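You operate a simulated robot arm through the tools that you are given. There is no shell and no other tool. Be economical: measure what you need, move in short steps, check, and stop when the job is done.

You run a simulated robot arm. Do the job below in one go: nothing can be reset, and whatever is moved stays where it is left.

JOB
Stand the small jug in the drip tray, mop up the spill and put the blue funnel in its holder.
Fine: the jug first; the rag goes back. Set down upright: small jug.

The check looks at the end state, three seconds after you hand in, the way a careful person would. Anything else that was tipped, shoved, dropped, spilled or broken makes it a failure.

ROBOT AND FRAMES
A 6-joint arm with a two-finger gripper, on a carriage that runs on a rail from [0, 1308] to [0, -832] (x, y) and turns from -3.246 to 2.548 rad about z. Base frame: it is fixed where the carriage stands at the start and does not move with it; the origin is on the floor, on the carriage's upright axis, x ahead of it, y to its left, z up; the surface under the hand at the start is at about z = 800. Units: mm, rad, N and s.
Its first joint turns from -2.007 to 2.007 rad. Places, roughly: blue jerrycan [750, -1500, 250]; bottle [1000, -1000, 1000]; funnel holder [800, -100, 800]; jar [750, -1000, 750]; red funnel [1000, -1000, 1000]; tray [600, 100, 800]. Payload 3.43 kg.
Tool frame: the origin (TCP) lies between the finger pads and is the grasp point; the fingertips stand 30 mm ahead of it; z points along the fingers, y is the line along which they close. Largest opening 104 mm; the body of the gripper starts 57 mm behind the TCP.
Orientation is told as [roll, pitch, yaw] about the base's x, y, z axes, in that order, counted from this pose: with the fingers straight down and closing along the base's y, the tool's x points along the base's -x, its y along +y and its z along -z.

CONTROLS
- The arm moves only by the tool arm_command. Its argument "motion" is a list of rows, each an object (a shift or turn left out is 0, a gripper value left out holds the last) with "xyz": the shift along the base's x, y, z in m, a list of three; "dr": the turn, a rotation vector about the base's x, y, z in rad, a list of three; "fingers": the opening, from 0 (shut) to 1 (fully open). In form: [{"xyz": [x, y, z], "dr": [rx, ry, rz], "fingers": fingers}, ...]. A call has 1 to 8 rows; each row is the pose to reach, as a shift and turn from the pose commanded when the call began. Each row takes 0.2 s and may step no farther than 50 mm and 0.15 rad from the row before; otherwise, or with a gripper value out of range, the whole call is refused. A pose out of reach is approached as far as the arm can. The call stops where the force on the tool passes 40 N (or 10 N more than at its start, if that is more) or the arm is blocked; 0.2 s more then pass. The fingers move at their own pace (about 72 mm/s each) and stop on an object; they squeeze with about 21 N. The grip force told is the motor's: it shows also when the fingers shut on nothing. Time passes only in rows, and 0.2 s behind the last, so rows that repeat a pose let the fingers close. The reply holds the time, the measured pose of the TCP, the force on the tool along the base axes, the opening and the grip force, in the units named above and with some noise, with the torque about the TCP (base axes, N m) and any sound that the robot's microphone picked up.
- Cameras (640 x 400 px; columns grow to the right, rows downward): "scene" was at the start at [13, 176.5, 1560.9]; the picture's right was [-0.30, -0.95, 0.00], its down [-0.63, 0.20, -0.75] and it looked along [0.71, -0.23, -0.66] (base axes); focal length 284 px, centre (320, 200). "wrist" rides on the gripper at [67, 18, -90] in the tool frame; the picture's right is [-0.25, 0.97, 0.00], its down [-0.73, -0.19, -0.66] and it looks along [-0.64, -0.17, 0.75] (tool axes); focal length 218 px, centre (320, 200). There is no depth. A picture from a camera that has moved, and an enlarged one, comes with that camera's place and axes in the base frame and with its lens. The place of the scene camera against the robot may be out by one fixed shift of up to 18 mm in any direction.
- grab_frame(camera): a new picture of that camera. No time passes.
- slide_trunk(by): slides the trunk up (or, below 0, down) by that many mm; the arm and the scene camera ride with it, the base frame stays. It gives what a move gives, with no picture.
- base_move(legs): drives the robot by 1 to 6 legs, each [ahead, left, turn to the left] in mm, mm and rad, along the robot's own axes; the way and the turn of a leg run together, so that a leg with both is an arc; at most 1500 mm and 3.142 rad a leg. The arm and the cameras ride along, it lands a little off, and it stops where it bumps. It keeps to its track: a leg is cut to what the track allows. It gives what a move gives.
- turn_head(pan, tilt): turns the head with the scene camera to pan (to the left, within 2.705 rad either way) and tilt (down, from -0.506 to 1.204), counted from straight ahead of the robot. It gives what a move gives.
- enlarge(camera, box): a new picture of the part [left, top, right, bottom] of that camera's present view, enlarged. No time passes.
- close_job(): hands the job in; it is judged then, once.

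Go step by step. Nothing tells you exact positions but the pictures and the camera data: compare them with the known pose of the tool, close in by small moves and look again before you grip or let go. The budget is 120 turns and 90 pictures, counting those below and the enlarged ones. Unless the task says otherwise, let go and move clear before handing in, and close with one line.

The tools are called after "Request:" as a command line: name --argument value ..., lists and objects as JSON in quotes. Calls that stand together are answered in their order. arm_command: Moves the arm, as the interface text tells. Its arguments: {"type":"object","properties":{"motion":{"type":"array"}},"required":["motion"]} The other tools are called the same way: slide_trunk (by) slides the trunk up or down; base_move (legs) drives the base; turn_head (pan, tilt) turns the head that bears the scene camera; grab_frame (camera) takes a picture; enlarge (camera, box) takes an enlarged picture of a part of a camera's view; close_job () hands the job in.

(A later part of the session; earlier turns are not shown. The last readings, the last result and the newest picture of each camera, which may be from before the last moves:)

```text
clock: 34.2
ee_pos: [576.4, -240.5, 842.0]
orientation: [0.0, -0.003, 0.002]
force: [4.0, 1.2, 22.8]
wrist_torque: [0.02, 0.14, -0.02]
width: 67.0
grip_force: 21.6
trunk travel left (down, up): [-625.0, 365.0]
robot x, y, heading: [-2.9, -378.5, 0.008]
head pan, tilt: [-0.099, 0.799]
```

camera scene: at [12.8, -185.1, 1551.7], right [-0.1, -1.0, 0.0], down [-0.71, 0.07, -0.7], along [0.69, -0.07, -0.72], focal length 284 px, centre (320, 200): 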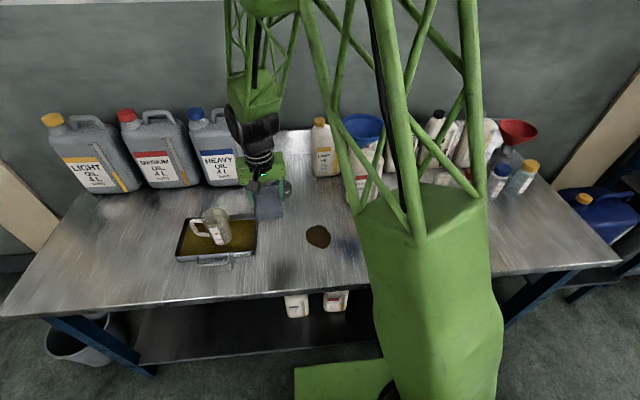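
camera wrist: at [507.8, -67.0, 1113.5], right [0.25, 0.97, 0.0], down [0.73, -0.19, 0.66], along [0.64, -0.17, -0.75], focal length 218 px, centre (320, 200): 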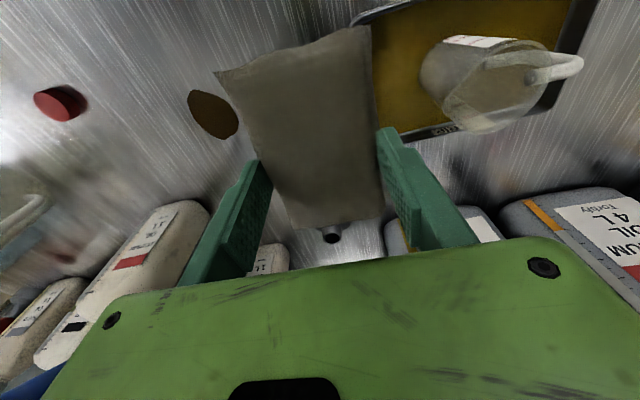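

Request:
arm_command --motion '[{"xyz": [0, 0, 0.0005]}, {"xyz": [0, 0.02, 0.0005]}, {"xyz": [0, 0.035, 0.0005]}, {"xyz": [0.01, 0.015, 0.0005]}, {"xyz": [0.01, -0.015, 0.0005]}, {"xyz": [0.01, -0.035, 0.0005]}, {"xyz": [-0.01, -0.035, 0.0005]}, {"xyz": [-0.01, -0.01, 0.0005]}]'

Request:
arm_command --motion '[{"xyz": [0, 0.02, 0]}, {"xyz": [0, 0.045, 0]}, {"xyz": [0.02, 0.045, 0]}, {"xyz": [0.02, 0.02, 0]}, {"xyz": [0.02, -0.01, 0]}, {"xyz": [0.0, -0.02, 0]}, {"xyz": [0.0, 0.01, 0]}, {"xyz": [0.01, 0.01, 0]}]'

Request:
enlarge --camera "scene" --box '[240, 170, 400, 280]'

```text
clock: 36.0
ee_pos: [565.1, -249.3, 841.6]
orientation: [0.001, 0.0, 0.001]
force: [-3.1, -0.4, 21.3]
wrist_torque: [-0.01, -0.12, -0.05]
width: 67.1
grip_force: 21.0
trunk travel left (down, up): [-625.0, 365.0]
robot x, y, heading: [2.6, -381.6, 0.004]
head pan, tilt: [-0.099, 0.799]
```

```text
clock: 37.8
ee_pos: [576.0, -241.1, 841.6]
orientation: [0.001, 0.001, 0.003]
force: [-1.3, -0.9, 4.9]
wrist_torque: [0.01, 0.09, 0.02]
width: 66.8
grip_force: 21.2
trunk travel left (down, up): [-625.0, 365.0]
robot x, y, heading: [3.0, -380.5, 0.003]
head pan, tilt: [-0.099, 0.799]
```

```text
3.64 times, centred on (320, 225) of scene
camera zoom: at [12.5, -185.2, 1554.5], right [-0.1, -1.0, 0.0], down [-0.71, 0.07, -0.7], along [0.69, -0.07, -0.72], focal length 1032 px, centre (320, 109)
```

zoom: 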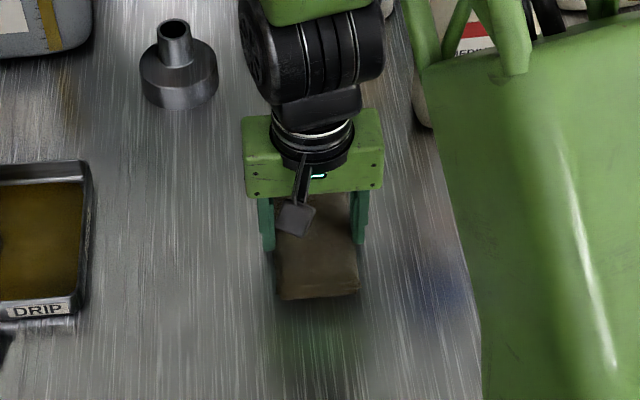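

One more pass, then lift aside and look.

Request:
arm_command --motion '[{"xyz": [0, 0.03, -0.0005]}, {"xyz": [0.01, 0.0, -0.0005]}, {"xyz": [0.01, -0.03, -0.0005]}, {"xyz": [-0.01, -0.03, -0.0005]}, {"xyz": [-0.01, 0.0, -0.0005]}, {"xyz": [-0.01, 0.03, -0.0005]}, {"xyz": [0.02, 0.015, -0.0005]}, {"xyz": [0, 0, -0.0005]}]'

Request:
arm_command --motion '[{"xyz": [0, 0, 0.04]}, {"xyz": [0, 0.01, 0.085]}, {"xyz": [0, 0.035, 0.12]}, {"xyz": [0, 0.07, 0.15]}, {"xyz": [0, 0.11, 0.17]}, {"xyz": [0, 0.155, 0.18]}]'

Request:
enlarge --camera "scene" --box '[240, 170, 400, 280]'

```text
clock: 39.6
ee_pos: [577.2, -239.6, 841.6]
orientation: [0.0, 0.001, 0.003]
force: [3.4, 0.5, 16.6]
wrist_torque: [0.08, -0.14, 0.09]
width: 66.8
grip_force: 21.5
trunk travel left (down, up): [-625.0, 365.0]
robot x, y, heading: [0.7, -378.9, 0.007]
head pan, tilt: [-0.099, 0.799]
```

```text
clock: 41.0
ee_pos: [577.4, -85.5, 1020.5]
orientation: [-0.001, -0.001, 0.0]
force: [0.3, 0.2, 0.4]
wrist_torque: [0.02, 0.01, -0.01]
width: 67.2
grip_force: 21.0
trunk travel left (down, up): [-625.0, 365.0]
robot x, y, heading: [0.6, -382.1, 0.01]
head pan, tilt: [-0.099, 0.799]
```

```text
3.64 times, centred on (320, 225) of scene
camera zoom: at [12.8, -185.6, 1554.6], right [-0.1, -1.0, 0.0], down [-0.71, 0.07, -0.7], along [0.69, -0.07, -0.72], focal length 1032 px, centre (320, 109)
```

zoom: 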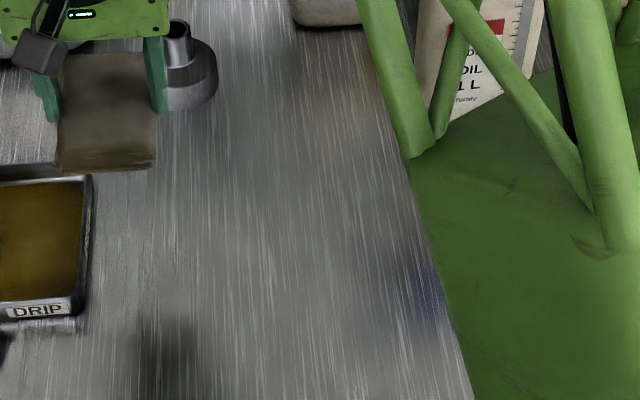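

The spill is gone. I return the rag to its original place (556,360), passing above the jug.

Request:
arm_command --motion '[{"xyz": [-0.005, 0.045, 0.015]}, {"xyz": [-0.01, 0.09, 0.015]}, {"xyz": [-0.015, 0.135, 0.015]}, {"xyz": [-0.02, 0.18, 0.015]}, {"xyz": [-0.02, 0.225, 0.015]}, {"xyz": [-0.02, 0.27, 0.015]}, {"xyz": [-0.02, 0.315, 0.015]}, {"xyz": [-0.02, 0.36, 0.015]}]'

Request:
arm_command --motion '[{"xyz": [0, 0.045, 0], "dr": [0, 0, 0.07]}, {"xyz": [0, 0.085, -0.02], "dr": [0, 0, 0.142]}, {"xyz": [0, 0.085, -0.065], "dr": [0, 0, 0.142]}, {"xyz": [0, 0.085, -0.11], "dr": [0, 0, 0.142]}, {"xyz": [0, 0.085, -0.15], "dr": [0, 0, 0.142]}, {"xyz": [0, 0.085, -0.175], "dr": [0, 0, 0.142]}]'

Request:
grab_frame --camera "wrist"

```text
clock: 42.8
ee_pos: [555.3, 276.6, 1030.4]
orientation: [0.001, -0.001, 0.003]
force: [0.7, 0.3, -0.2]
wrist_torque: [0.02, -0.02, -0.01]
width: 66.8
grip_force: 21.8
trunk travel left (down, up): [-625.0, 365.0]
robot x, y, heading: [4.3, -380.3, 0.006]
head pan, tilt: [-0.099, 0.799]
```

```text
clock: 44.2
ee_pos: [556.3, 359.7, 858.0]
orientation: [0.0, 0.002, 0.143]
force: [-0.4, 0.8, -1.2]
wrist_torque: [0.01, -0.01, -0.02]
width: 66.8
grip_force: 20.8
trunk travel left (down, up): [-625.0, 365.0]
robot x, y, heading: [-2.2, -382.4, 0.005]
head pan, tilt: [-0.099, 0.799]
```

```text
49 pictures are left
camera wrist: at [487.7, 367.9, 947.5], right [0.11, 0.99, 0.0], down [0.75, -0.08, 0.66], along [0.65, -0.07, -0.75], focal length 218 px, centre (320, 200)
```

wrist: 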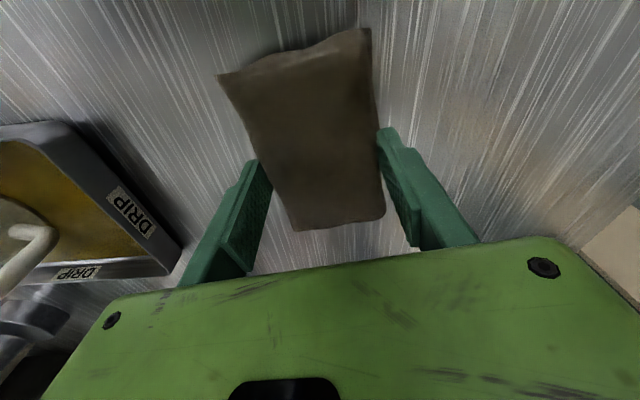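

Request:
arm_command --motion '[{"xyz": [0, 0, -0.007]}, {"xyz": [0, 0, -0.012]}, {"xyz": [0, 0, -0.015]}]'

```text
clock: 45.0
ee_pos: [555.8, 359.8, 843.8]
orientation: [0.0, 0.001, 0.143]
force: [0.5, 0.5, -0.6]
wrist_torque: [-0.04, -0.04, -0.01]
width: 67.1
grip_force: 21.0
trunk travel left (down, up): [-625.0, 365.0]
robot x, y, heading: [-0.5, -380.3, 0.006]
head pan, tilt: [-0.099, 0.799]
```

The rag is within a millimetre or two of the bench: lower slightly, release, rise.

Request:
arm_command --motion '[{"xyz": [0, 0, -0.001]}, {"xyz": [0, 0, -0.001], "fingers": 0.95}, {"xyz": [0, 0, -0.001], "fingers": 0.95}, {"xyz": [0, 0, 0.0], "fingers": 0.95}]'

Request:
arm_command --motion '[{"xyz": [0, 0, 0.03]}, {"xyz": [0, 0, 0.07]}, {"xyz": [0, 0, 0.115]}, {"xyz": [0, 0, 0.16]}, {"xyz": [0, 0, 0.2]}]'

Request:
grab_frame --camera "wrist"

```text
clock: 46.0
ee_pos: [556.2, 360.0, 845.8]
orientation: [0.001, 0.0, 0.143]
force: [-0.5, 0.1, -0.4]
wrist_torque: [0.0, -0.04, -0.01]
width: 98.7
grip_force: 0.1
trunk travel left (down, up): [-625.0, 365.0]
robot x, y, heading: [-2.2, -380.6, 0.002]
head pan, tilt: [-0.099, 0.799]
```

```text
clock: 47.2
ee_pos: [556.4, 358.2, 1048.4]
orientation: [0.0, 0.0, 0.144]
force: [-0.3, 1.1, 0.2]
wrist_torque: [-0.05, 0.02, 0.02]
width: 98.7
grip_force: 0.1
trunk travel left (down, up): [-625.0, 365.0]
robot x, y, heading: [0.6, -381.6, -0.004]
head pan, tilt: [-0.099, 0.799]
```

```text
48 pictures are left
camera wrist: at [487.4, 366.5, 1138.4], right [0.11, 0.99, 0.0], down [0.75, -0.08, 0.66], along [0.65, -0.07, -0.75], focal length 218 px, centre (320, 200)
```

wrist: 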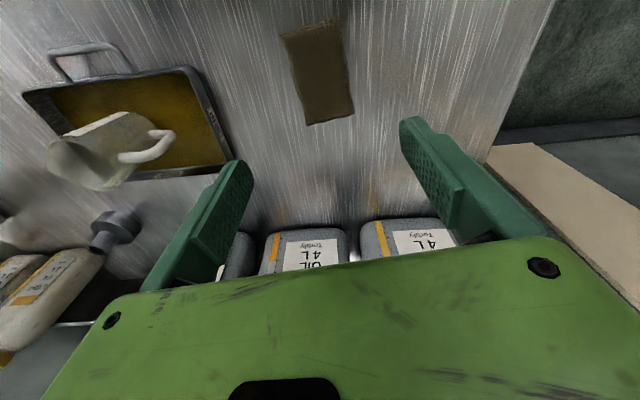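

The rag is back in place. Now the funnel: I rise high and move across to view the holder and funnel from above.

Request:
arm_command --motion '[{"xyz": [0, -0.03, 0.035], "dr": [0, 0, -0.142]}, {"xyz": [0, -0.06, 0.07], "dr": [0, 0, -0.142]}, {"xyz": [0, -0.095, 0.105], "dr": [0, 0, -0.142]}, {"xyz": [0, -0.13, 0.14], "dr": [0, 0, -0.142]}, {"xyz": [0, -0.165, 0.175], "dr": [0, 0, -0.142]}, {"xyz": [0, -0.2, 0.21], "dr": [0, 0, -0.142]}, {"xyz": [0, -0.235, 0.24], "dr": [0, 0, -0.142]}, {"xyz": [0, -0.28, 0.25], "dr": [0, 0, -0.142]}]'

Request:
arm_command --motion '[{"xyz": [0.01, -0.045, 0]}, {"xyz": [0.02, -0.09, 0]}, {"xyz": [0.03, -0.135, 0]}, {"xyz": [0.04, -0.18, 0]}, {"xyz": [0.05, -0.2, -0.02]}, {"xyz": [0.05, -0.2, -0.06]}, {"xyz": [0.05, -0.2, -0.1]}, {"xyz": [0.05, -0.2, -0.12]}]'

Request:
grab_frame --camera "wrist"

Request:
grab_frame --camera "scene"

```text
clock: 49.0
ee_pos: [557.6, 81.2, 1301.0]
orientation: [-0.002, 0.002, 0.002]
force: [-0.4, -1.1, 0.7]
wrist_torque: [-0.02, 0.02, 0.02]
width: 98.8
grip_force: 0.0
trunk travel left (down, up): [-625.0, 365.0]
robot x, y, heading: [-0.6, -380.5, 0.004]
head pan, tilt: [-0.099, 0.799]
```

```text
clock: 50.8
ee_pos: [604.9, -119.8, 1174.8]
orientation: [0.001, -0.001, 0.001]
force: [-0.2, -0.6, -0.2]
wrist_torque: [-0.02, 0.01, -0.01]
width: 98.7
grip_force: 0.2
trunk travel left (down, up): [-625.0, 365.0]
robot x, y, heading: [0.1, -377.7, 0.002]
head pan, tilt: [-0.099, 0.799]
```

```text
47 pictures are left
camera wrist: at [538.8, -101.7, 1264.9], right [0.25, 0.97, 0.0], down [0.73, -0.19, 0.66], along [0.64, -0.17, -0.75], focal length 218 px, centre (320, 200)
```

wrist: 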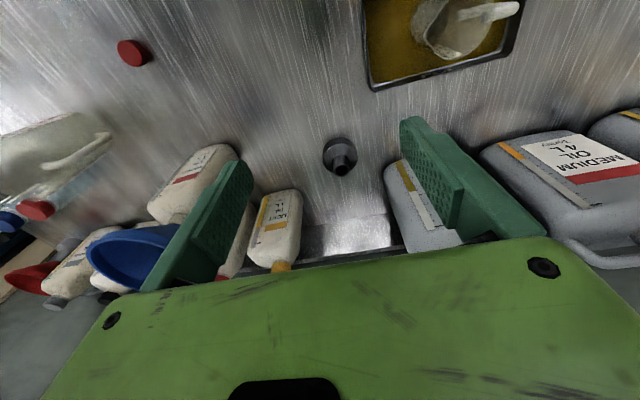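

```text
46 pictures are left
camera scene: at [12.9, -185.2, 1554.7], right [-0.1, -1.0, 0.0], down [-0.71, 0.07, -0.7], along [0.69, -0.07, -0.72], focal length 284 px, centre (320, 200)
```

scene: 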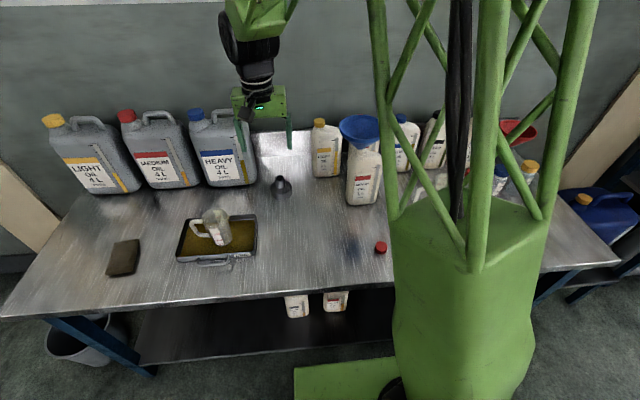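

Request:
enlarge --camera "wrist" --box '[280, 110, 400, 210]'

Request:
enlarge --camera "scene" --box '[245, 160, 315, 210]'

Request:
enlarge --camera "scene" --box '[320, 100, 400, 210]'

```text
4.00 times, centred on (340, 160) of wrist
camera zoom: at [538.8, -101.7, 1264.9], right [0.25, 0.97, 0.0], down [0.73, -0.19, 0.66], along [0.64, -0.17, -0.75], focal length 873 px, centre (240, 360)
```

zoom: 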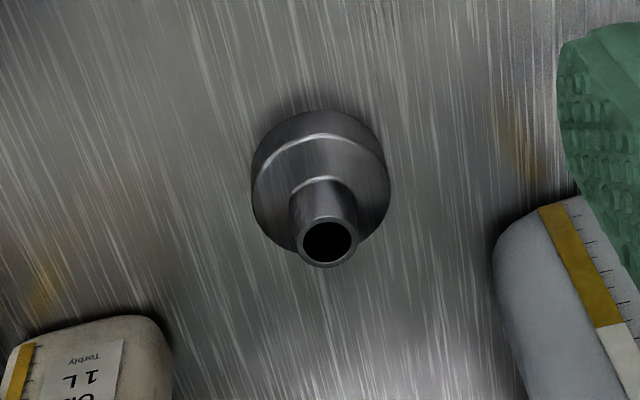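

```text
8.00 times, centred on (280, 185) of scene
camera zoom: at [12.9, -185.2, 1554.7], right [-0.1, -1.0, 0.0], down [-0.71, 0.07, -0.7], along [0.69, -0.07, -0.72], focal length 2270 px, centre (640, 320)
```

zoom: 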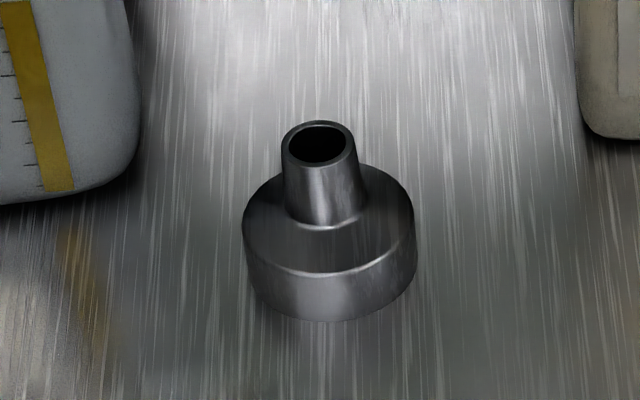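

```text
3.64 times, centred on (360, 155) of scene
camera zoom: at [12.9, -185.2, 1554.7], right [-0.1, -1.0, 0.0], down [-0.71, 0.07, -0.7], along [0.69, -0.07, -0.72], focal length 1032 px, centre (174, 364)
```

zoom: 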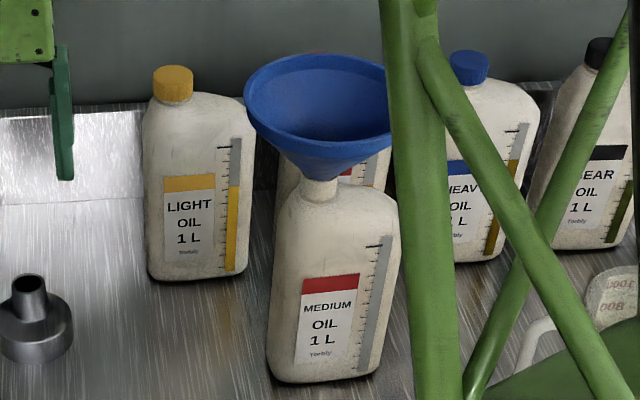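

The holder hole is at about (801,−124,875) with a ~30 mm bore. Now I move above the funnel for a close measure.

Request:
arm_command --motion '[{"xyz": [0, -0.03, 0.035]}, {"xyz": [0, -0.06, 0.065]}, {"xyz": [0.005, -0.105, 0.07]}, {"xyz": [0.01, -0.15, 0.07]}, {"xyz": [0.015, -0.195, 0.07]}, {"xyz": [0.02, -0.24, 0.07]}, {"xyz": [0.025, -0.27, 0.07]}]'

Request:
grab_frame --camera "wrist"

Request:
enlarge --camera "scene" --box '[310, 90, 410, 210]'

```text
clock: 52.4
ee_pos: [631.7, -391.4, 1245.7]
orientation: [0.0, 0.0, 0.001]
force: [0.2, 0.1, 0.0]
wrist_torque: [-0.01, 0.03, -0.03]
width: 98.8
grip_force: 0.1
trunk travel left (down, up): [-625.0, 365.0]
robot x, y, heading: [-1.0, -380.7, 0.0]
head pan, tilt: [-0.099, 0.799]
```

```text
42 pictures are left
camera wrist: at [564.1, -373.1, 1334.8], right [0.25, 0.97, 0.0], down [0.73, -0.19, 0.66], along [0.64, -0.17, -0.75], focal length 218 px, centre (320, 200)
```

wrist: 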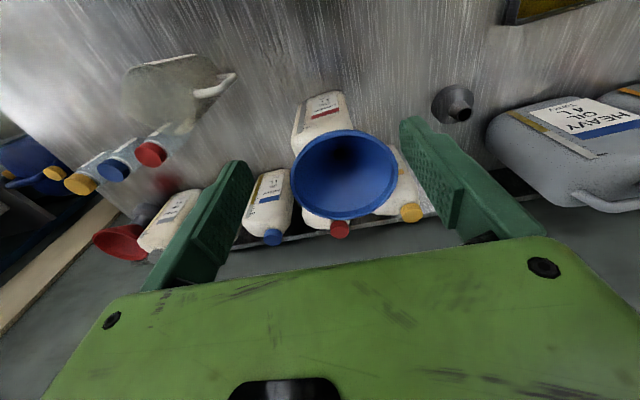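

```text
3.33 times, centred on (360, 150) of scene
camera zoom: at [12.7, -185.2, 1554.7], right [-0.1, -1.0, 0.0], down [-0.71, 0.07, -0.7], along [0.69, -0.07, -0.72], focal length 946 px, centre (187, 367)
```

zoom: 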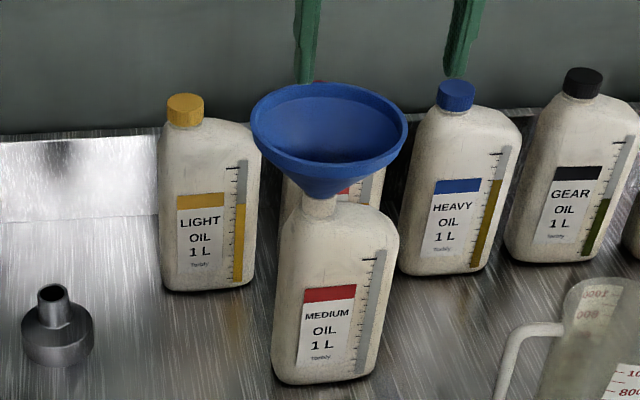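

Request:
enlarge --camera "wrist" --box '[270, 110, 420, 240]'

Request:
enlarge --camera "scene" --box '[325, 105, 395, 160]'

```text
3.08 times, centred on (345, 175) of wrist
camera zoom: at [564.1, -373.1, 1334.8], right [0.25, 0.97, 0.0], down [0.73, -0.19, 0.66], along [0.64, -0.17, -0.75], focal length 672 px, centre (243, 277)
```

zoom: 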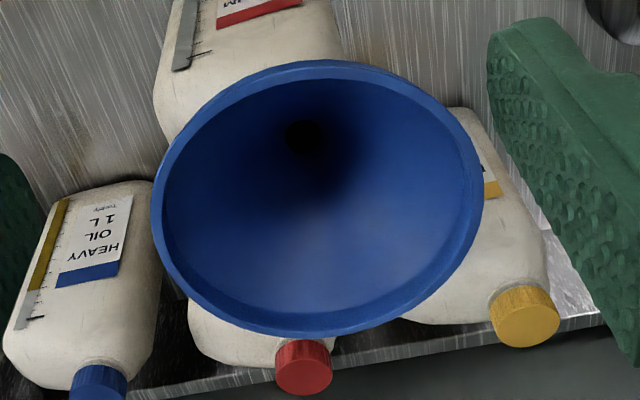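

```text
7.27 times, centred on (360, 132) of scene
camera zoom: at [12.7, -185.2, 1554.7], right [-0.1, -1.0, 0.0], down [-0.71, 0.07, -0.7], along [0.69, -0.07, -0.72], focal length 2063 px, centre (29, 691)
```

zoom: 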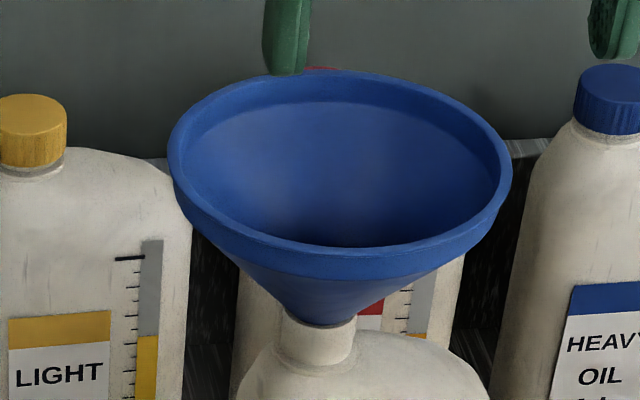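

The funnel has a vertical rim band (~15 mm tall, ~135 mm across) centred around (730,−385,1097). I'll pinch that rim on its −y side with the tool vertical; moving above it with fingers partly closed.

Request:
arm_command --motion '[{"xyz": [0.03, -0.02, 0], "fingers": 0.45}, {"xyz": [0.065, -0.04, -0.01], "fingers": 0.45}, {"xyz": [0.098, -0.061, -0.04], "fingers": 0.45}, {"xyz": [0.098, -0.061, -0.08], "fingers": 0.45}]'

Request:
grab_frame --camera "wrist"

Request:
enlarge --camera "scene" --box '[310, 80, 430, 180]'

```text
clock: 53.4
ee_pos: [730.9, -451.1, 1165.6]
orientation: [0.001, -0.001, 0.003]
force: [0.6, 0.0, -0.2]
wrist_torque: [0.02, 0.0, -0.03]
width: 46.9
grip_force: 0.0
trunk travel left (down, up): [-625.0, 365.0]
robot x, y, heading: [-2.0, -379.6, 0.003]
head pan, tilt: [-0.099, 0.799]
```

```text
38 pictures are left
camera wrist: at [662.4, -433.7, 1254.7], right [0.25, 0.97, 0.0], down [0.73, -0.19, 0.66], along [0.64, -0.17, -0.75], focal length 218 px, centre (320, 200)
```

wrist: 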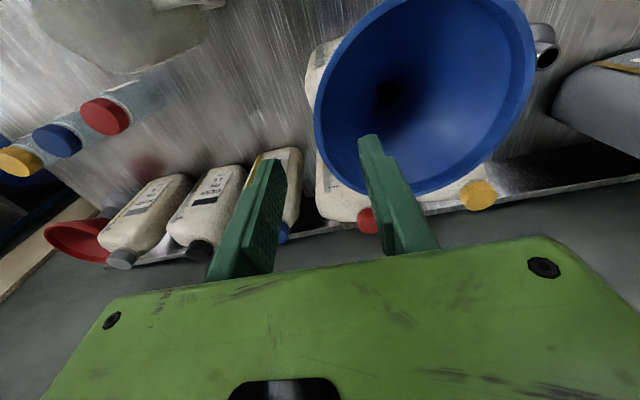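

```text
4.00 times, centred on (370, 130) of scene
camera zoom: at [13.1, -185.4, 1554.7], right [-0.1, -1.0, 0.0], down [-0.71, 0.07, -0.7], along [0.69, -0.07, -0.72], focal length 1135 px, centre (120, 480)
```

zoom: 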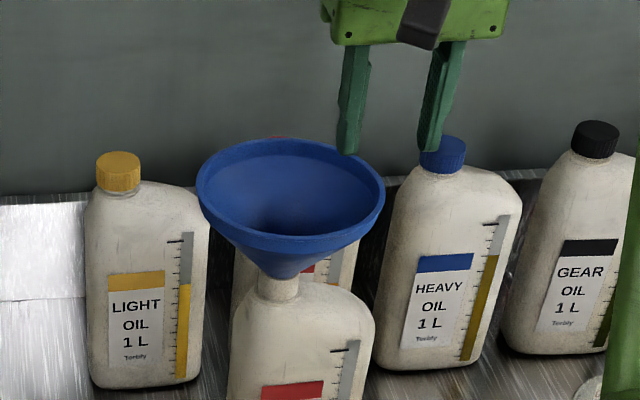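

Request:
arm_command --motion '[{"xyz": [0.004, 0, -0.015]}, {"xyz": [0.007, 0, -0.03]}]'

Request:
grab_frame --camera "wrist"

Request:
enlarge --camera "scene" --box '[330, 90, 420, 160]'

```text
clock: 54.0
ee_pos: [736.7, -451.0, 1134.1]
orientation: [0.001, 0.0, 0.001]
force: [0.6, -1.0, -0.2]
wrist_torque: [-0.03, -0.02, 0.01]
width: 46.9
grip_force: 0.0
trunk travel left (down, up): [-625.0, 365.0]
robot x, y, heading: [-1.6, -377.7, 0.001]
head pan, tilt: [-0.099, 0.799]
```

```text
36 pictures are left
camera wrist: at [669.2, -433.4, 1224.7], right [0.25, 0.97, 0.0], down [0.73, -0.19, 0.66], along [0.64, -0.17, -0.75], focal length 218 px, centre (320, 200)
```

wrist: 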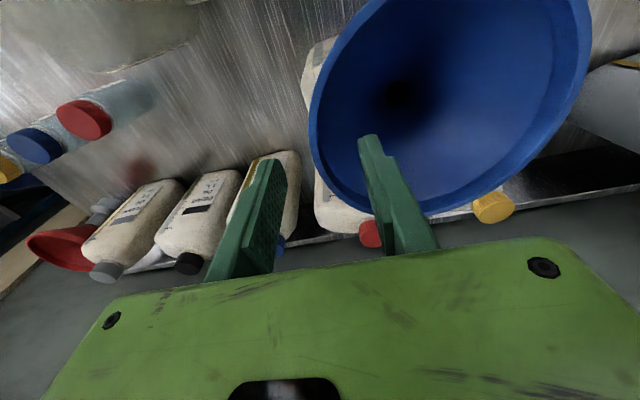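

```text
5.71 times, centred on (375, 125) of scene
camera zoom: at [12.9, -185.2, 1554.7], right [-0.1, -1.0, 0.0], down [-0.71, 0.07, -0.7], along [0.69, -0.07, -0.72], focal length 1621 px, centre (6, 629)
```

zoom: 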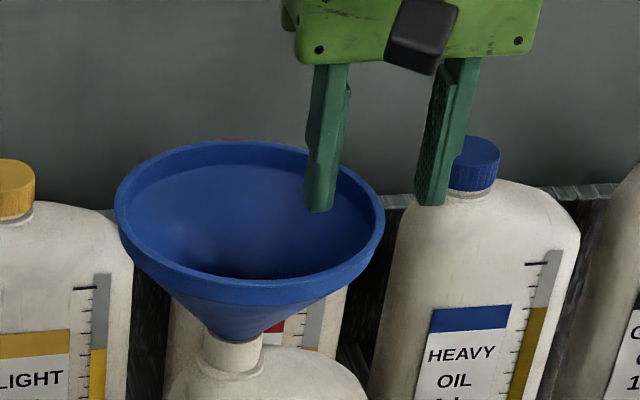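

Both cameras now agree: rim centre (735,−387), top z≈1108, so its wall is near y −455, between the fingers. I lower 14 mm and close on the rim.

Request:
arm_command --motion '[{"xyz": [-0.002, -0.003, -0.007]}, {"xyz": [-0.002, -0.003, -0.014]}]'

Request:
arm_command --motion '[{"fingers": 0.25}, {"fingers": 0.1}, {"fingers": 0.0}, {"fingers": 0.0}]'

Request:
enlarge --camera "scene" --box '[330, 90, 420, 160]'

```text
clock: 54.6
ee_pos: [733.8, -454.9, 1121.2]
orientation: [0.0, 0.0, 0.001]
force: [-0.1, 0.4, 0.9]
wrist_torque: [0.02, 0.02, 0.0]
width: 47.1
grip_force: 0.1
trunk travel left (down, up): [-625.0, 365.0]
robot x, y, heading: [1.7, -380.9, 0.001]
head pan, tilt: [-0.099, 0.799]
```

```text
clock: 55.6
ee_pos: [734.3, -453.7, 1121.3]
orientation: [0.0, 0.001, 0.001]
force: [-0.2, 1.3, 2.0]
wrist_torque: [0.13, 0.02, 0.0]
width: 6.3
grip_force: 20.4
trunk travel left (down, up): [-625.0, 365.0]
robot x, y, heading: [-1.9, -379.9, -0.001]
head pan, tilt: [-0.099, 0.799]
```

```text
5.71 times, centred on (375, 125) of scene
camera zoom: at [12.7, -185.2, 1554.7], right [-0.1, -1.0, 0.0], down [-0.71, 0.07, -0.7], along [0.69, -0.07, -0.72], focal length 1621 px, centre (6, 629)
```

zoom: 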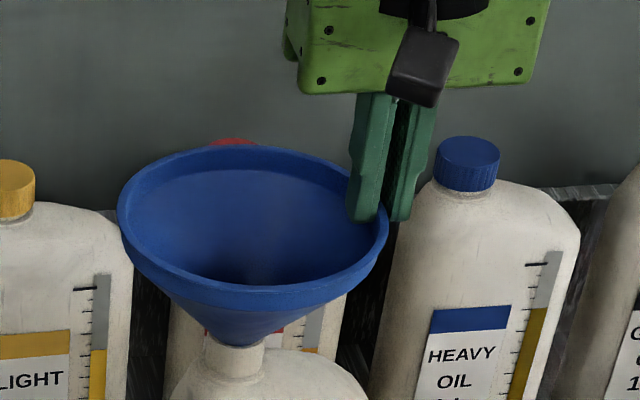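

The rim is gripped. I lift slowly, straight up, and check that the bottle stays.

Request:
arm_command --motion '[{"xyz": [0, 0, 0.003]}, {"xyz": [0, 0, 0.008]}, {"xyz": [0, 0, 0.015]}, {"xyz": [0, 0, 0.025]}]'

Request:
enlarge --camera "scene" --box '[320, 80, 430, 210]'

```text
clock: 56.6
ee_pos: [735.0, -453.9, 1146.1]
orientation: [0.0, 0.001, 0.001]
force: [-0.3, -1.1, -0.8]
wrist_torque: [-0.04, 0.0, 0.01]
width: 6.1
grip_force: 21.6
trunk travel left (down, up): [-625.0, 365.0]
robot x, y, heading: [1.0, -381.7, 0.005]
head pan, tilt: [-0.099, 0.799]
```

```text
3.08 times, centred on (375, 145) of scene
camera zoom: at [12.9, -185.2, 1554.7], right [-0.1, -1.0, 0.0], down [-0.71, 0.07, -0.7], along [0.69, -0.07, -0.72], focal length 873 px, centre (151, 369)
```

zoom: 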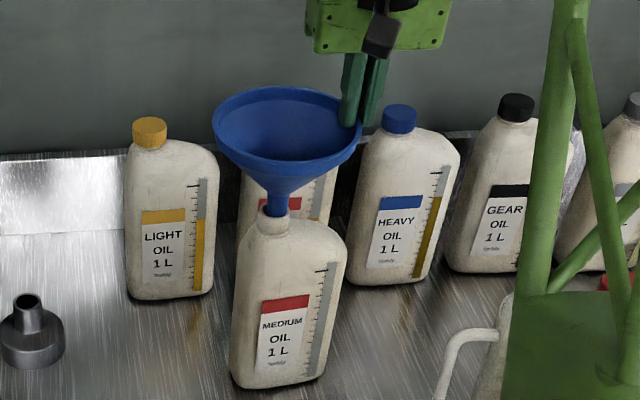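

The funnel rises cleanly with the bottle standing. Continue up.

Request:
arm_command --motion '[{"xyz": [0, 0, 0.015]}, {"xyz": [0, 0, 0.03]}, {"xyz": [0, 0, 0.05]}, {"xyz": [0, 0, 0.075]}, {"xyz": [0, 0, 0.1]}]'

Request:
enlarge --camera "scene" --box '[320, 60, 430, 210]'

Request:
grab_frame --camera "wrist"

```text
clock: 57.8
ee_pos: [733.7, -453.3, 1246.4]
orientation: [-0.002, 0.0, 0.003]
force: [0.3, -0.7, 0.0]
wrist_torque: [-0.06, 0.0, -0.02]
width: 6.0
grip_force: 21.2
trunk travel left (down, up): [-625.0, 365.0]
robot x, y, heading: [-0.3, -381.2, 0.006]
head pan, tilt: [-0.099, 0.799]
```

```text
2.67 times, centred on (375, 135) of scene
camera zoom: at [12.8, -185.2, 1554.7], right [-0.1, -1.0, 0.0], down [-0.71, 0.07, -0.7], along [0.69, -0.07, -0.72], focal length 757 px, centre (173, 373)
```

zoom: 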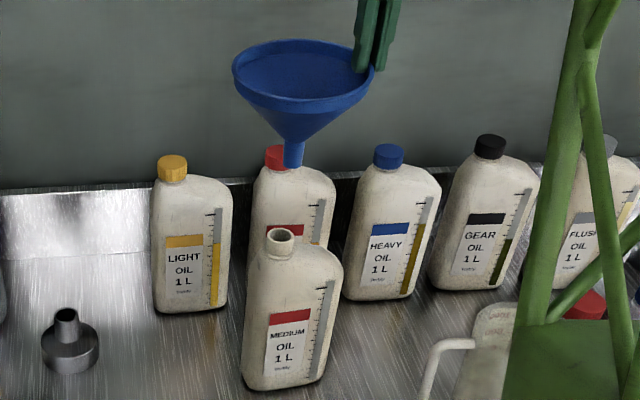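

```text
31 pictures are left
camera wrist: at [666.6, -436.2, 1335.9], right [0.25, 0.97, 0.0], down [0.73, -0.19, 0.66], along [0.64, -0.17, -0.75], focal length 218 px, centre (320, 200)
```

wrist: 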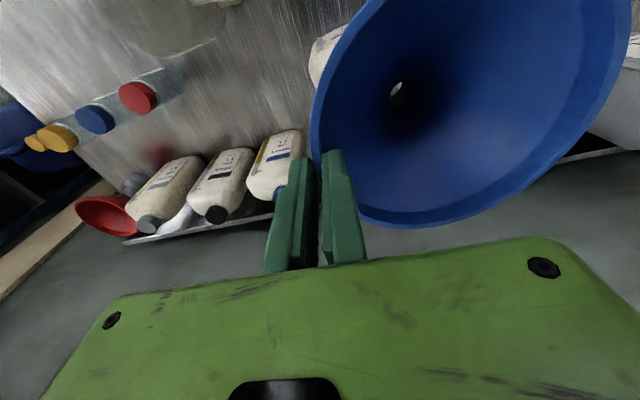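

The funnel is out, hanging upright, its axis about +66 mm in y from the TCP. I carry it over the holder.

Request:
arm_command --motion '[{"xyz": [0.01, 0.043, 0]}, {"xyz": [0.02, 0.087, 0]}, {"xyz": [0.03, 0.13, 0]}, {"xyz": [0.04, 0.174, 0]}, {"xyz": [0.05, 0.218, 0]}, {"xyz": [0.06, 0.25, -0.02]}, {"xyz": [0.065, 0.263, -0.06]}, {"xyz": [0.065, 0.263, -0.1]}]'

Request:
arm_command --motion '[{"xyz": [0, 0, -0.04]}, {"xyz": [0, 0, -0.08]}, {"xyz": [0, 0, -0.095]}]'

Request:
enlarge --camera "scene" --box '[230, 120, 340, 220]'

Request:
grab_frame --camera "wrist"

```text
clock: 59.6
ee_pos: [798.7, -190.9, 1147.3]
orientation: [-0.001, 0.0, 0.003]
force: [0.0, -0.2, -0.5]
wrist_torque: [-0.04, -0.04, 0.0]
width: 6.1
grip_force: 20.9
trunk travel left (down, up): [-625.0, 365.0]
robot x, y, heading: [1.4, -376.7, 0.005]
head pan, tilt: [-0.099, 0.799]
```

```text
clock: 60.4
ee_pos: [799.6, -191.2, 1050.4]
orientation: [0.001, 0.001, 0.0]
force: [0.6, 0.2, -0.7]
wrist_torque: [-0.05, -0.01, -0.01]
width: 5.8
grip_force: 20.4
trunk travel left (down, up): [-625.0, 365.0]
robot x, y, heading: [5.6, -382.5, 0.004]
head pan, tilt: [-0.099, 0.799]
```

```text
4.00 times, centred on (285, 170) of scene
camera zoom: at [13.1, -185.2, 1554.7], right [-0.1, -1.0, 0.0], down [-0.71, 0.07, -0.7], along [0.69, -0.07, -0.72], focal length 1135 px, centre (460, 320)
```

zoom: 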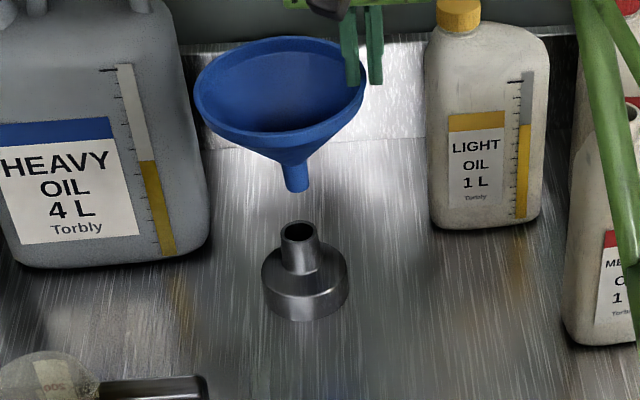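

```text
29 pictures are left
camera wrist: at [731.7, -173.1, 1140.6], right [0.25, 0.97, 0.0], down [0.73, -0.19, 0.66], along [0.64, -0.17, -0.75], focal length 218 px, centre (320, 200)
```

wrist: 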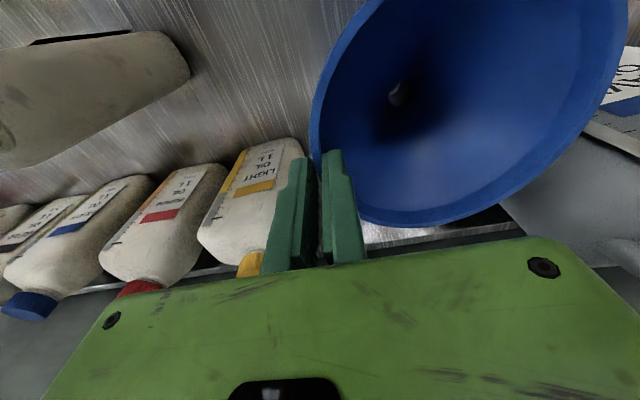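

The stem is nearly over the bore; the image asks for about +4 mm in y. I correct and lower to just above the tube.

Request:
arm_command --motion '[{"xyz": [-0.001, 0.004, -0.01]}, {"xyz": [-0.001, 0.004, -0.025]}, {"xyz": [-0.001, 0.004, -0.033]}]'

Request:
enlarge --camera "scene" --box '[255, 150, 315, 200]'

```text
clock: 61.2
ee_pos: [798.1, -187.2, 1018.0]
orientation: [0.0, -0.001, 0.002]
force: [-0.2, 0.3, 0.0]
wrist_torque: [-0.03, 0.01, 0.02]
width: 5.7
grip_force: 20.8
trunk travel left (down, up): [-625.0, 365.0]
robot x, y, heading: [0.8, -379.9, 0.009]
head pan, tilt: [-0.099, 0.799]
```

```text
8.00 times, centred on (285, 175) of scene
camera zoom: at [12.9, -185.2, 1554.7], right [-0.1, -1.0, 0.0], down [-0.71, 0.07, -0.7], along [0.69, -0.07, -0.72], focal length 2270 px, centre (600, 400)
```

zoom: 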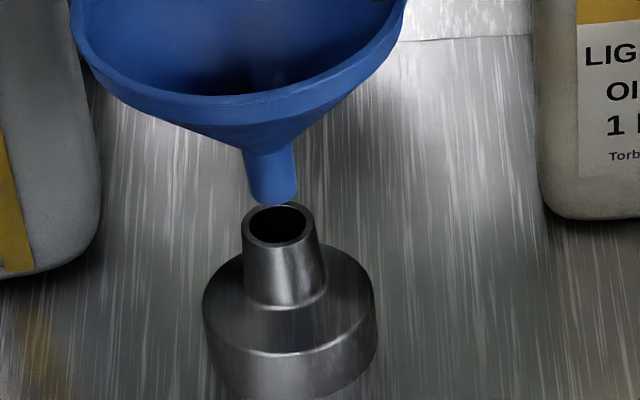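

Columns line up. I shift 2 mm nearer and lower 12 mm, watching whether the tip slips behind the tube's front lip.

Request:
arm_command --motion '[{"xyz": [-0.002, 0, -0.004]}, {"xyz": [-0.002, 0, -0.008]}, {"xyz": [-0.002, 0, -0.012]}]'

Request:
enlarge --camera "scene" --box '[255, 150, 315, 200]'

```text
clock: 62.0
ee_pos: [796.7, -187.0, 1007.2]
orientation: [0.001, 0.001, 0.001]
force: [0.1, 0.1, -0.1]
wrist_torque: [-0.03, 0.01, 0.02]
width: 6.4
grip_force: 20.6
trunk travel left (down, up): [-625.0, 365.0]
robot x, y, heading: [2.6, -384.7, -0.001]
head pan, tilt: [-0.099, 0.799]
```

```text
8.00 times, centred on (285, 175) of scene
camera zoom: at [12.7, -185.2, 1554.7], right [-0.1, -1.0, 0.0], down [-0.71, 0.07, -0.7], along [0.69, -0.07, -0.72], focal length 2270 px, centre (600, 400)
```

zoom: 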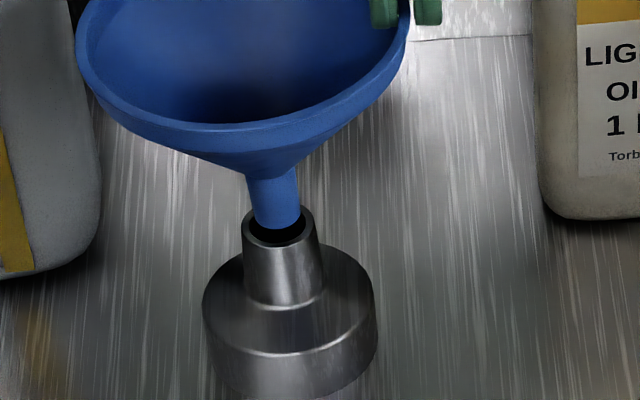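

Request:
arm_command --motion '[{"xyz": [0, 0, -0.003]}, {"xyz": [0, 0, -0.006]}]'

Request:
enlarge --camera "scene" --box '[260, 165, 300, 195]'

```text
clock: 62.6
ee_pos: [795.9, -186.7, 1000.4]
orientation: [0.0, -0.001, 0.002]
force: [0.3, -0.9, -0.5]
wrist_torque: [-0.03, 0.04, 0.01]
width: 6.1
grip_force: 20.8
trunk travel left (down, up): [-625.0, 365.0]
robot x, y, heading: [-2.7, -378.4, 0.007]
head pan, tilt: [-0.099, 0.799]
```

```text
13.33 times, centred on (280, 180) of scene
camera zoom: at [12.7, -185.2, 1554.7], right [-0.1, -1.0, 0.0], down [-0.71, 0.07, -0.7], along [0.69, -0.07, -0.72], focal length 3783 px, centre (853, 467)
```

zoom: 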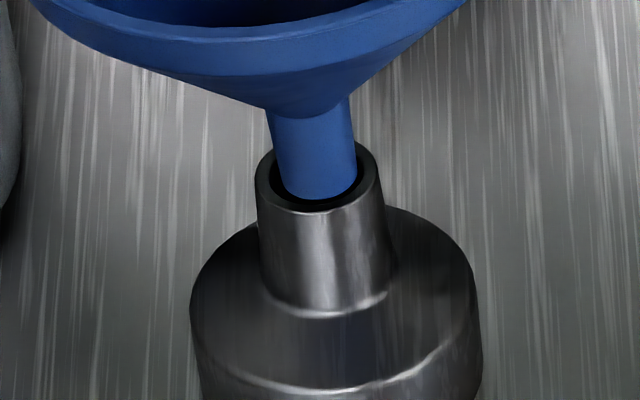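

Request:
arm_command --motion '[{"xyz": [0, 0, -0.002]}, {"xyz": [0, 0, -0.004]}]'

Request:
enlarge --camera "scene" --box '[260, 165, 300, 195]'

```text
clock: 63.2
ee_pos: [795.4, -186.5, 997.2]
orientation: [-0.001, -0.001, 0.002]
force: [-0.7, 0.3, -0.3]
wrist_torque: [-0.04, -0.03, 0.01]
width: 6.1
grip_force: 20.7
trunk travel left (down, up): [-625.0, 365.0]
robot x, y, heading: [-3.3, -376.6, 0.005]
head pan, tilt: [-0.099, 0.799]
```

```text
13.33 times, centred on (280, 180) of scene
camera zoom: at [12.8, -185.2, 1554.7], right [-0.1, -1.0, 0.0], down [-0.71, 0.07, -0.7], along [0.69, -0.07, -0.72], focal length 3783 px, centre (853, 467)
```

zoom: 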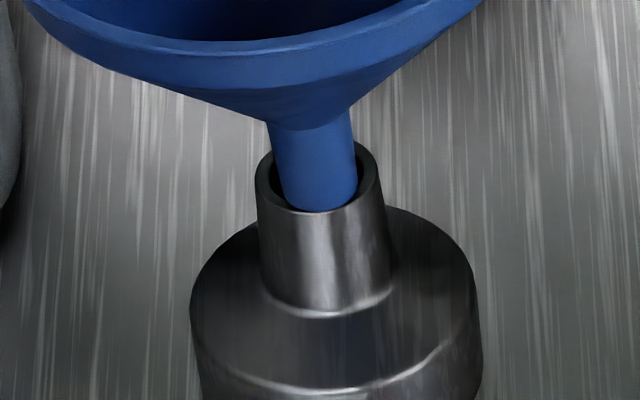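

Request:
arm_command --motion '[{"xyz": [0.002, 0, 0]}, {"xyz": [0.002, 0, -0.002]}, {"xyz": [0.002, 0, -0.004]}]'

Request:
enlarge --camera "scene" --box '[260, 165, 300, 195]'

```text
clock: 64.0
ee_pos: [797.6, -187.0, 992.2]
orientation: [0.0, -0.001, 0.003]
force: [0.3, -2.9, 5.0]
wrist_torque: [0.18, -0.02, -0.03]
width: 6.1
grip_force: 20.6
trunk travel left (down, up): [-625.0, 365.0]
robot x, y, heading: [2.4, -378.6, 0.006]
head pan, tilt: [-0.099, 0.799]
```

```text
13.33 times, centred on (280, 180) of scene
camera zoom: at [12.5, -185.5, 1554.8], right [-0.1, -1.0, 0.0], down [-0.71, 0.07, -0.7], along [0.69, -0.07, -0.72], focal length 3783 px, centre (853, 467)
```

zoom: 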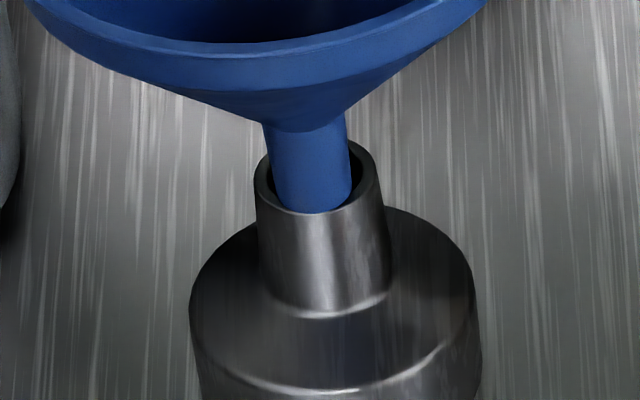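

Light contact (5 N) and the stem leans to the +y side. I look closer before correcting.

Request:
enlarge --camera "scene" --box '[273, 171, 293, 186]'

Request:
grab_frame --camera "wrist"

```text
16.00 times, centred on (283, 178) of scene
camera zoom: at [12.5, -185.5, 1554.8], right [-0.1, -1.0, 0.0], down [-0.71, 0.07, -0.7], along [0.69, -0.07, -0.72], focal length 4539 px, centre (912, 544)
```

zoom: 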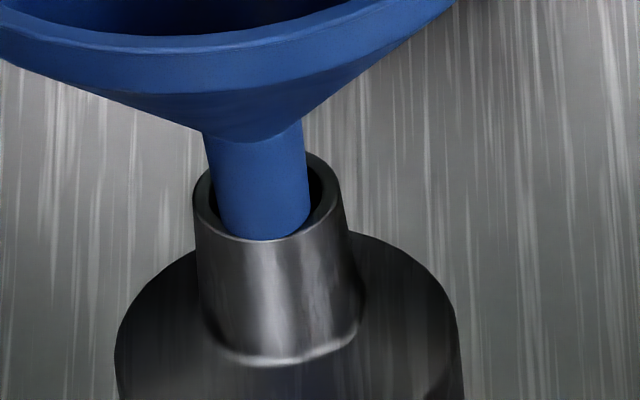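

```text
22 pictures are left
camera wrist: at [730.7, -169.4, 1082.5], right [0.25, 0.97, 0.0], down [0.73, -0.19, 0.66], along [0.64, -0.17, -0.75], focal length 218 px, centre (320, 200)
```

wrist: 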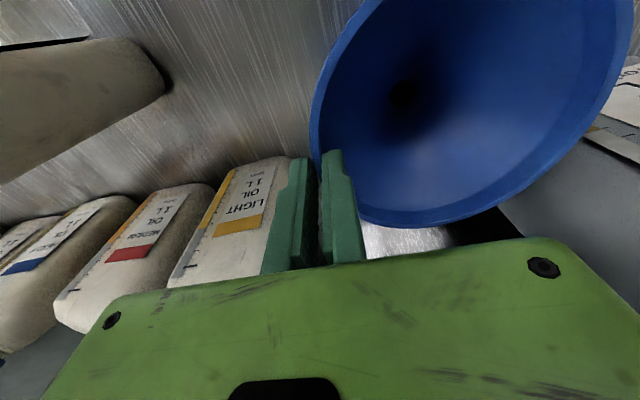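

The stem tip rests on the tube's front lip, so it is ~3.5 mm too near. Raise, shift +x, lower again.

Request:
arm_command --motion '[{"xyz": [0, 0, 0.004]}, {"xyz": [0.0035, 0, 0.004]}, {"xyz": [0.0035, 0, 0.001]}, {"xyz": [0.0035, 0, -0.002]}]'

Request:
enlarge --camera "scene" --box '[273, 171, 293, 186]'

```text
clock: 65.0
ee_pos: [801.8, -187.4, 991.0]
orientation: [-0.001, -0.003, 0.002]
force: [0.5, -3.6, 8.5]
wrist_torque: [0.15, 0.02, 0.02]
width: 6.2
grip_force: 20.9
trunk travel left (down, up): [-625.0, 365.0]
robot x, y, heading: [-0.5, -378.9, 0.007]
head pan, tilt: [-0.099, 0.799]
```

```text
16.00 times, centred on (283, 178) of scene
camera zoom: at [12.5, -185.6, 1554.9], right [-0.1, -1.0, 0.0], down [-0.71, 0.07, -0.7], along [0.69, -0.07, -0.72], focal length 4539 px, centre (912, 544)
```

zoom: 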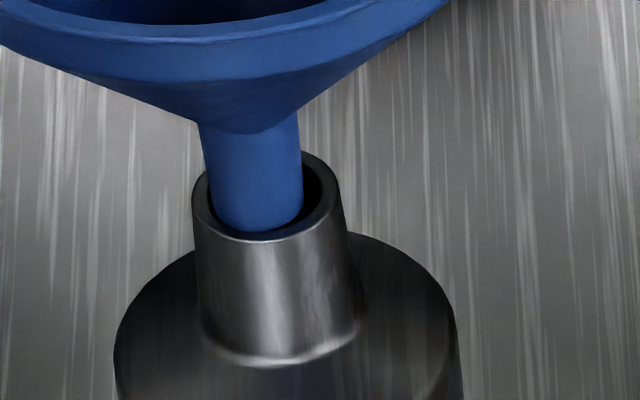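

Front is now clear but the stem touches the +y lip. Raise, shift −y 2 mm and +x 1 mm, lower.

Request:
arm_command --motion '[{"xyz": [0, 0, 0.004]}, {"xyz": [0.001, -0.002, 0.004]}, {"xyz": [0.001, -0.002, 0.002]}]'

Request:
enlarge --camera "scene" --box '[273, 171, 293, 186]'

```text
clock: 65.8
ee_pos: [803.6, -188.8, 993.0]
orientation: [0.002, -0.001, 0.001]
force: [0.6, 0.4, -0.7]
wrist_torque: [0.0, -0.04, 0.02]
width: 5.9
grip_force: 20.9
trunk travel left (down, up): [-625.0, 365.0]
robot x, y, heading: [-2.3, -380.7, 0.003]
head pan, tilt: [-0.099, 0.799]
```

```text
16.00 times, centred on (283, 178) of scene
camera zoom: at [12.8, -185.2, 1554.7], right [-0.1, -1.0, 0.0], down [-0.71, 0.07, -0.7], along [0.69, -0.07, -0.72], focal length 4539 px, centre (912, 544)
```

zoom: 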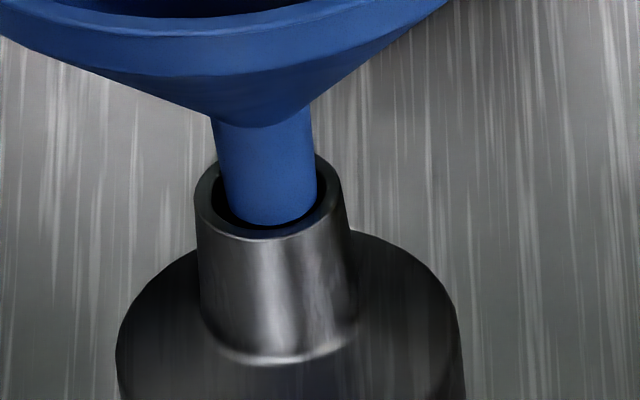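

Centred now, free of contact. Lower further with tiny correction.

Request:
arm_command --motion '[{"xyz": [0.0005, 0.0005, -0.002]}, {"xyz": [0.0005, 0.0005, -0.004]}, {"xyz": [0.0005, 0.0005, -0.006]}]'

Request:
enlarge --camera "scene" --box '[273, 171, 293, 186]'

```text
clock: 66.6
ee_pos: [803.3, -187.8, 985.5]
orientation: [0.0, -0.002, 0.002]
force: [0.2, -0.6, -0.4]
wrist_torque: [-0.01, 0.02, 0.0]
width: 6.0
grip_force: 20.8
trunk travel left (down, up): [-625.0, 365.0]
robot x, y, heading: [-1.9, -379.9, 0.002]
head pan, tilt: [-0.099, 0.799]
```

```text
16.00 times, centred on (283, 178) of scene
camera zoom: at [12.8, -185.2, 1554.7], right [-0.1, -1.0, 0.0], down [-0.71, 0.07, -0.7], along [0.69, -0.07, -0.72], focal length 4539 px, centre (912, 544)
```

zoom: 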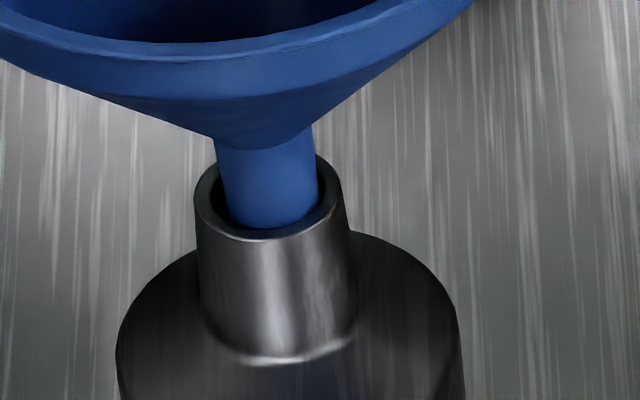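

The stem is inside the bore with no force. Continue down until the cone seats.

Request:
arm_command --motion '[{"xyz": [0, 0, -0.003]}, {"xyz": [0, 0, -0.006]}, {"xyz": [0, 0, -0.009]}, {"xyz": [0, 0, -0.012]}]'

Request:
enlarge --camera "scene" --box '[255, 150, 315, 200]'

```text
clock: 67.6
ee_pos: [803.5, -188.1, 974.7]
orientation: [0.001, 0.0, 0.001]
force: [0.3, 0.6, 0.0]
wrist_torque: [-0.01, -0.08, -0.03]
width: 6.1
grip_force: 21.0
trunk travel left (down, up): [-625.0, 365.0]
robot x, y, heading: [-0.2, -383.0, 0.005]
head pan, tilt: [-0.099, 0.799]
```

```text
8.00 times, centred on (285, 175) of scene
camera zoom: at [12.8, -185.2, 1554.7], right [-0.1, -1.0, 0.0], down [-0.71, 0.07, -0.7], along [0.69, -0.07, -0.72], focal length 2270 px, centre (600, 400)
```

zoom: 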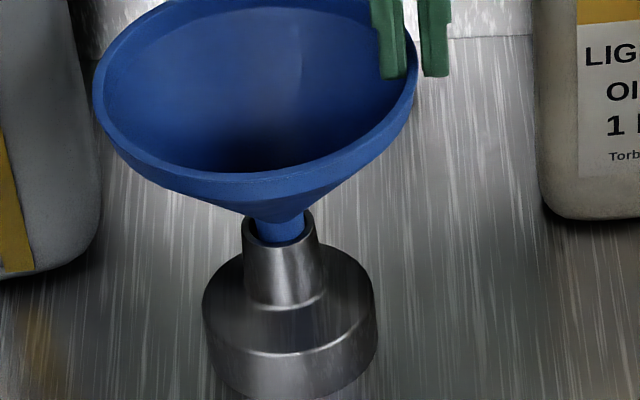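

Request:
arm_command --motion '[{"xyz": [0, 0, -0.003]}, {"xyz": [0, 0, -0.006]}]'

Request:
arm_command --motion '[{"xyz": [0, 0, -0.002]}, {"xyz": [0, 0, -0.003]}]'

Request:
enlarge --camera "scene" --box '[255, 150, 315, 200]'

```text
clock: 68.2
ee_pos: [804.0, -187.9, 967.9]
orientation: [-0.001, -0.001, 0.002]
force: [0.4, 0.2, 0.0]
wrist_torque: [-0.01, -0.1, -0.04]
width: 5.8
grip_force: 20.5
trunk travel left (down, up): [-625.0, 365.0]
robot x, y, heading: [1.4, -376.3, 0.001]
head pan, tilt: [-0.099, 0.799]
```

```text
clock: 68.8
ee_pos: [803.4, -187.9, 966.6]
orientation: [0.0, 0.0, 0.002]
force: [0.7, 1.1, -0.7]
wrist_torque: [0.07, -0.04, -0.05]
width: 6.0
grip_force: 21.2
trunk travel left (down, up): [-625.0, 365.0]
robot x, y, heading: [0.2, -380.5, 0.003]
head pan, tilt: [-0.099, 0.799]
```

```text
8.00 times, centred on (285, 175) of scene
camera zoom: at [12.8, -185.2, 1554.7], right [-0.1, -1.0, 0.0], down [-0.71, 0.07, -0.7], along [0.69, -0.07, -0.72], focal length 2270 px, centre (600, 400)
```

zoom: 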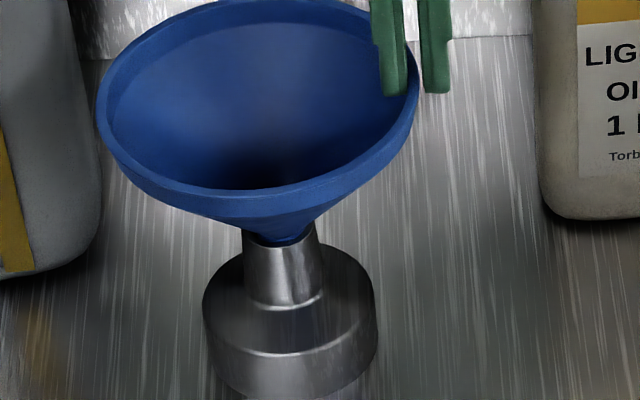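

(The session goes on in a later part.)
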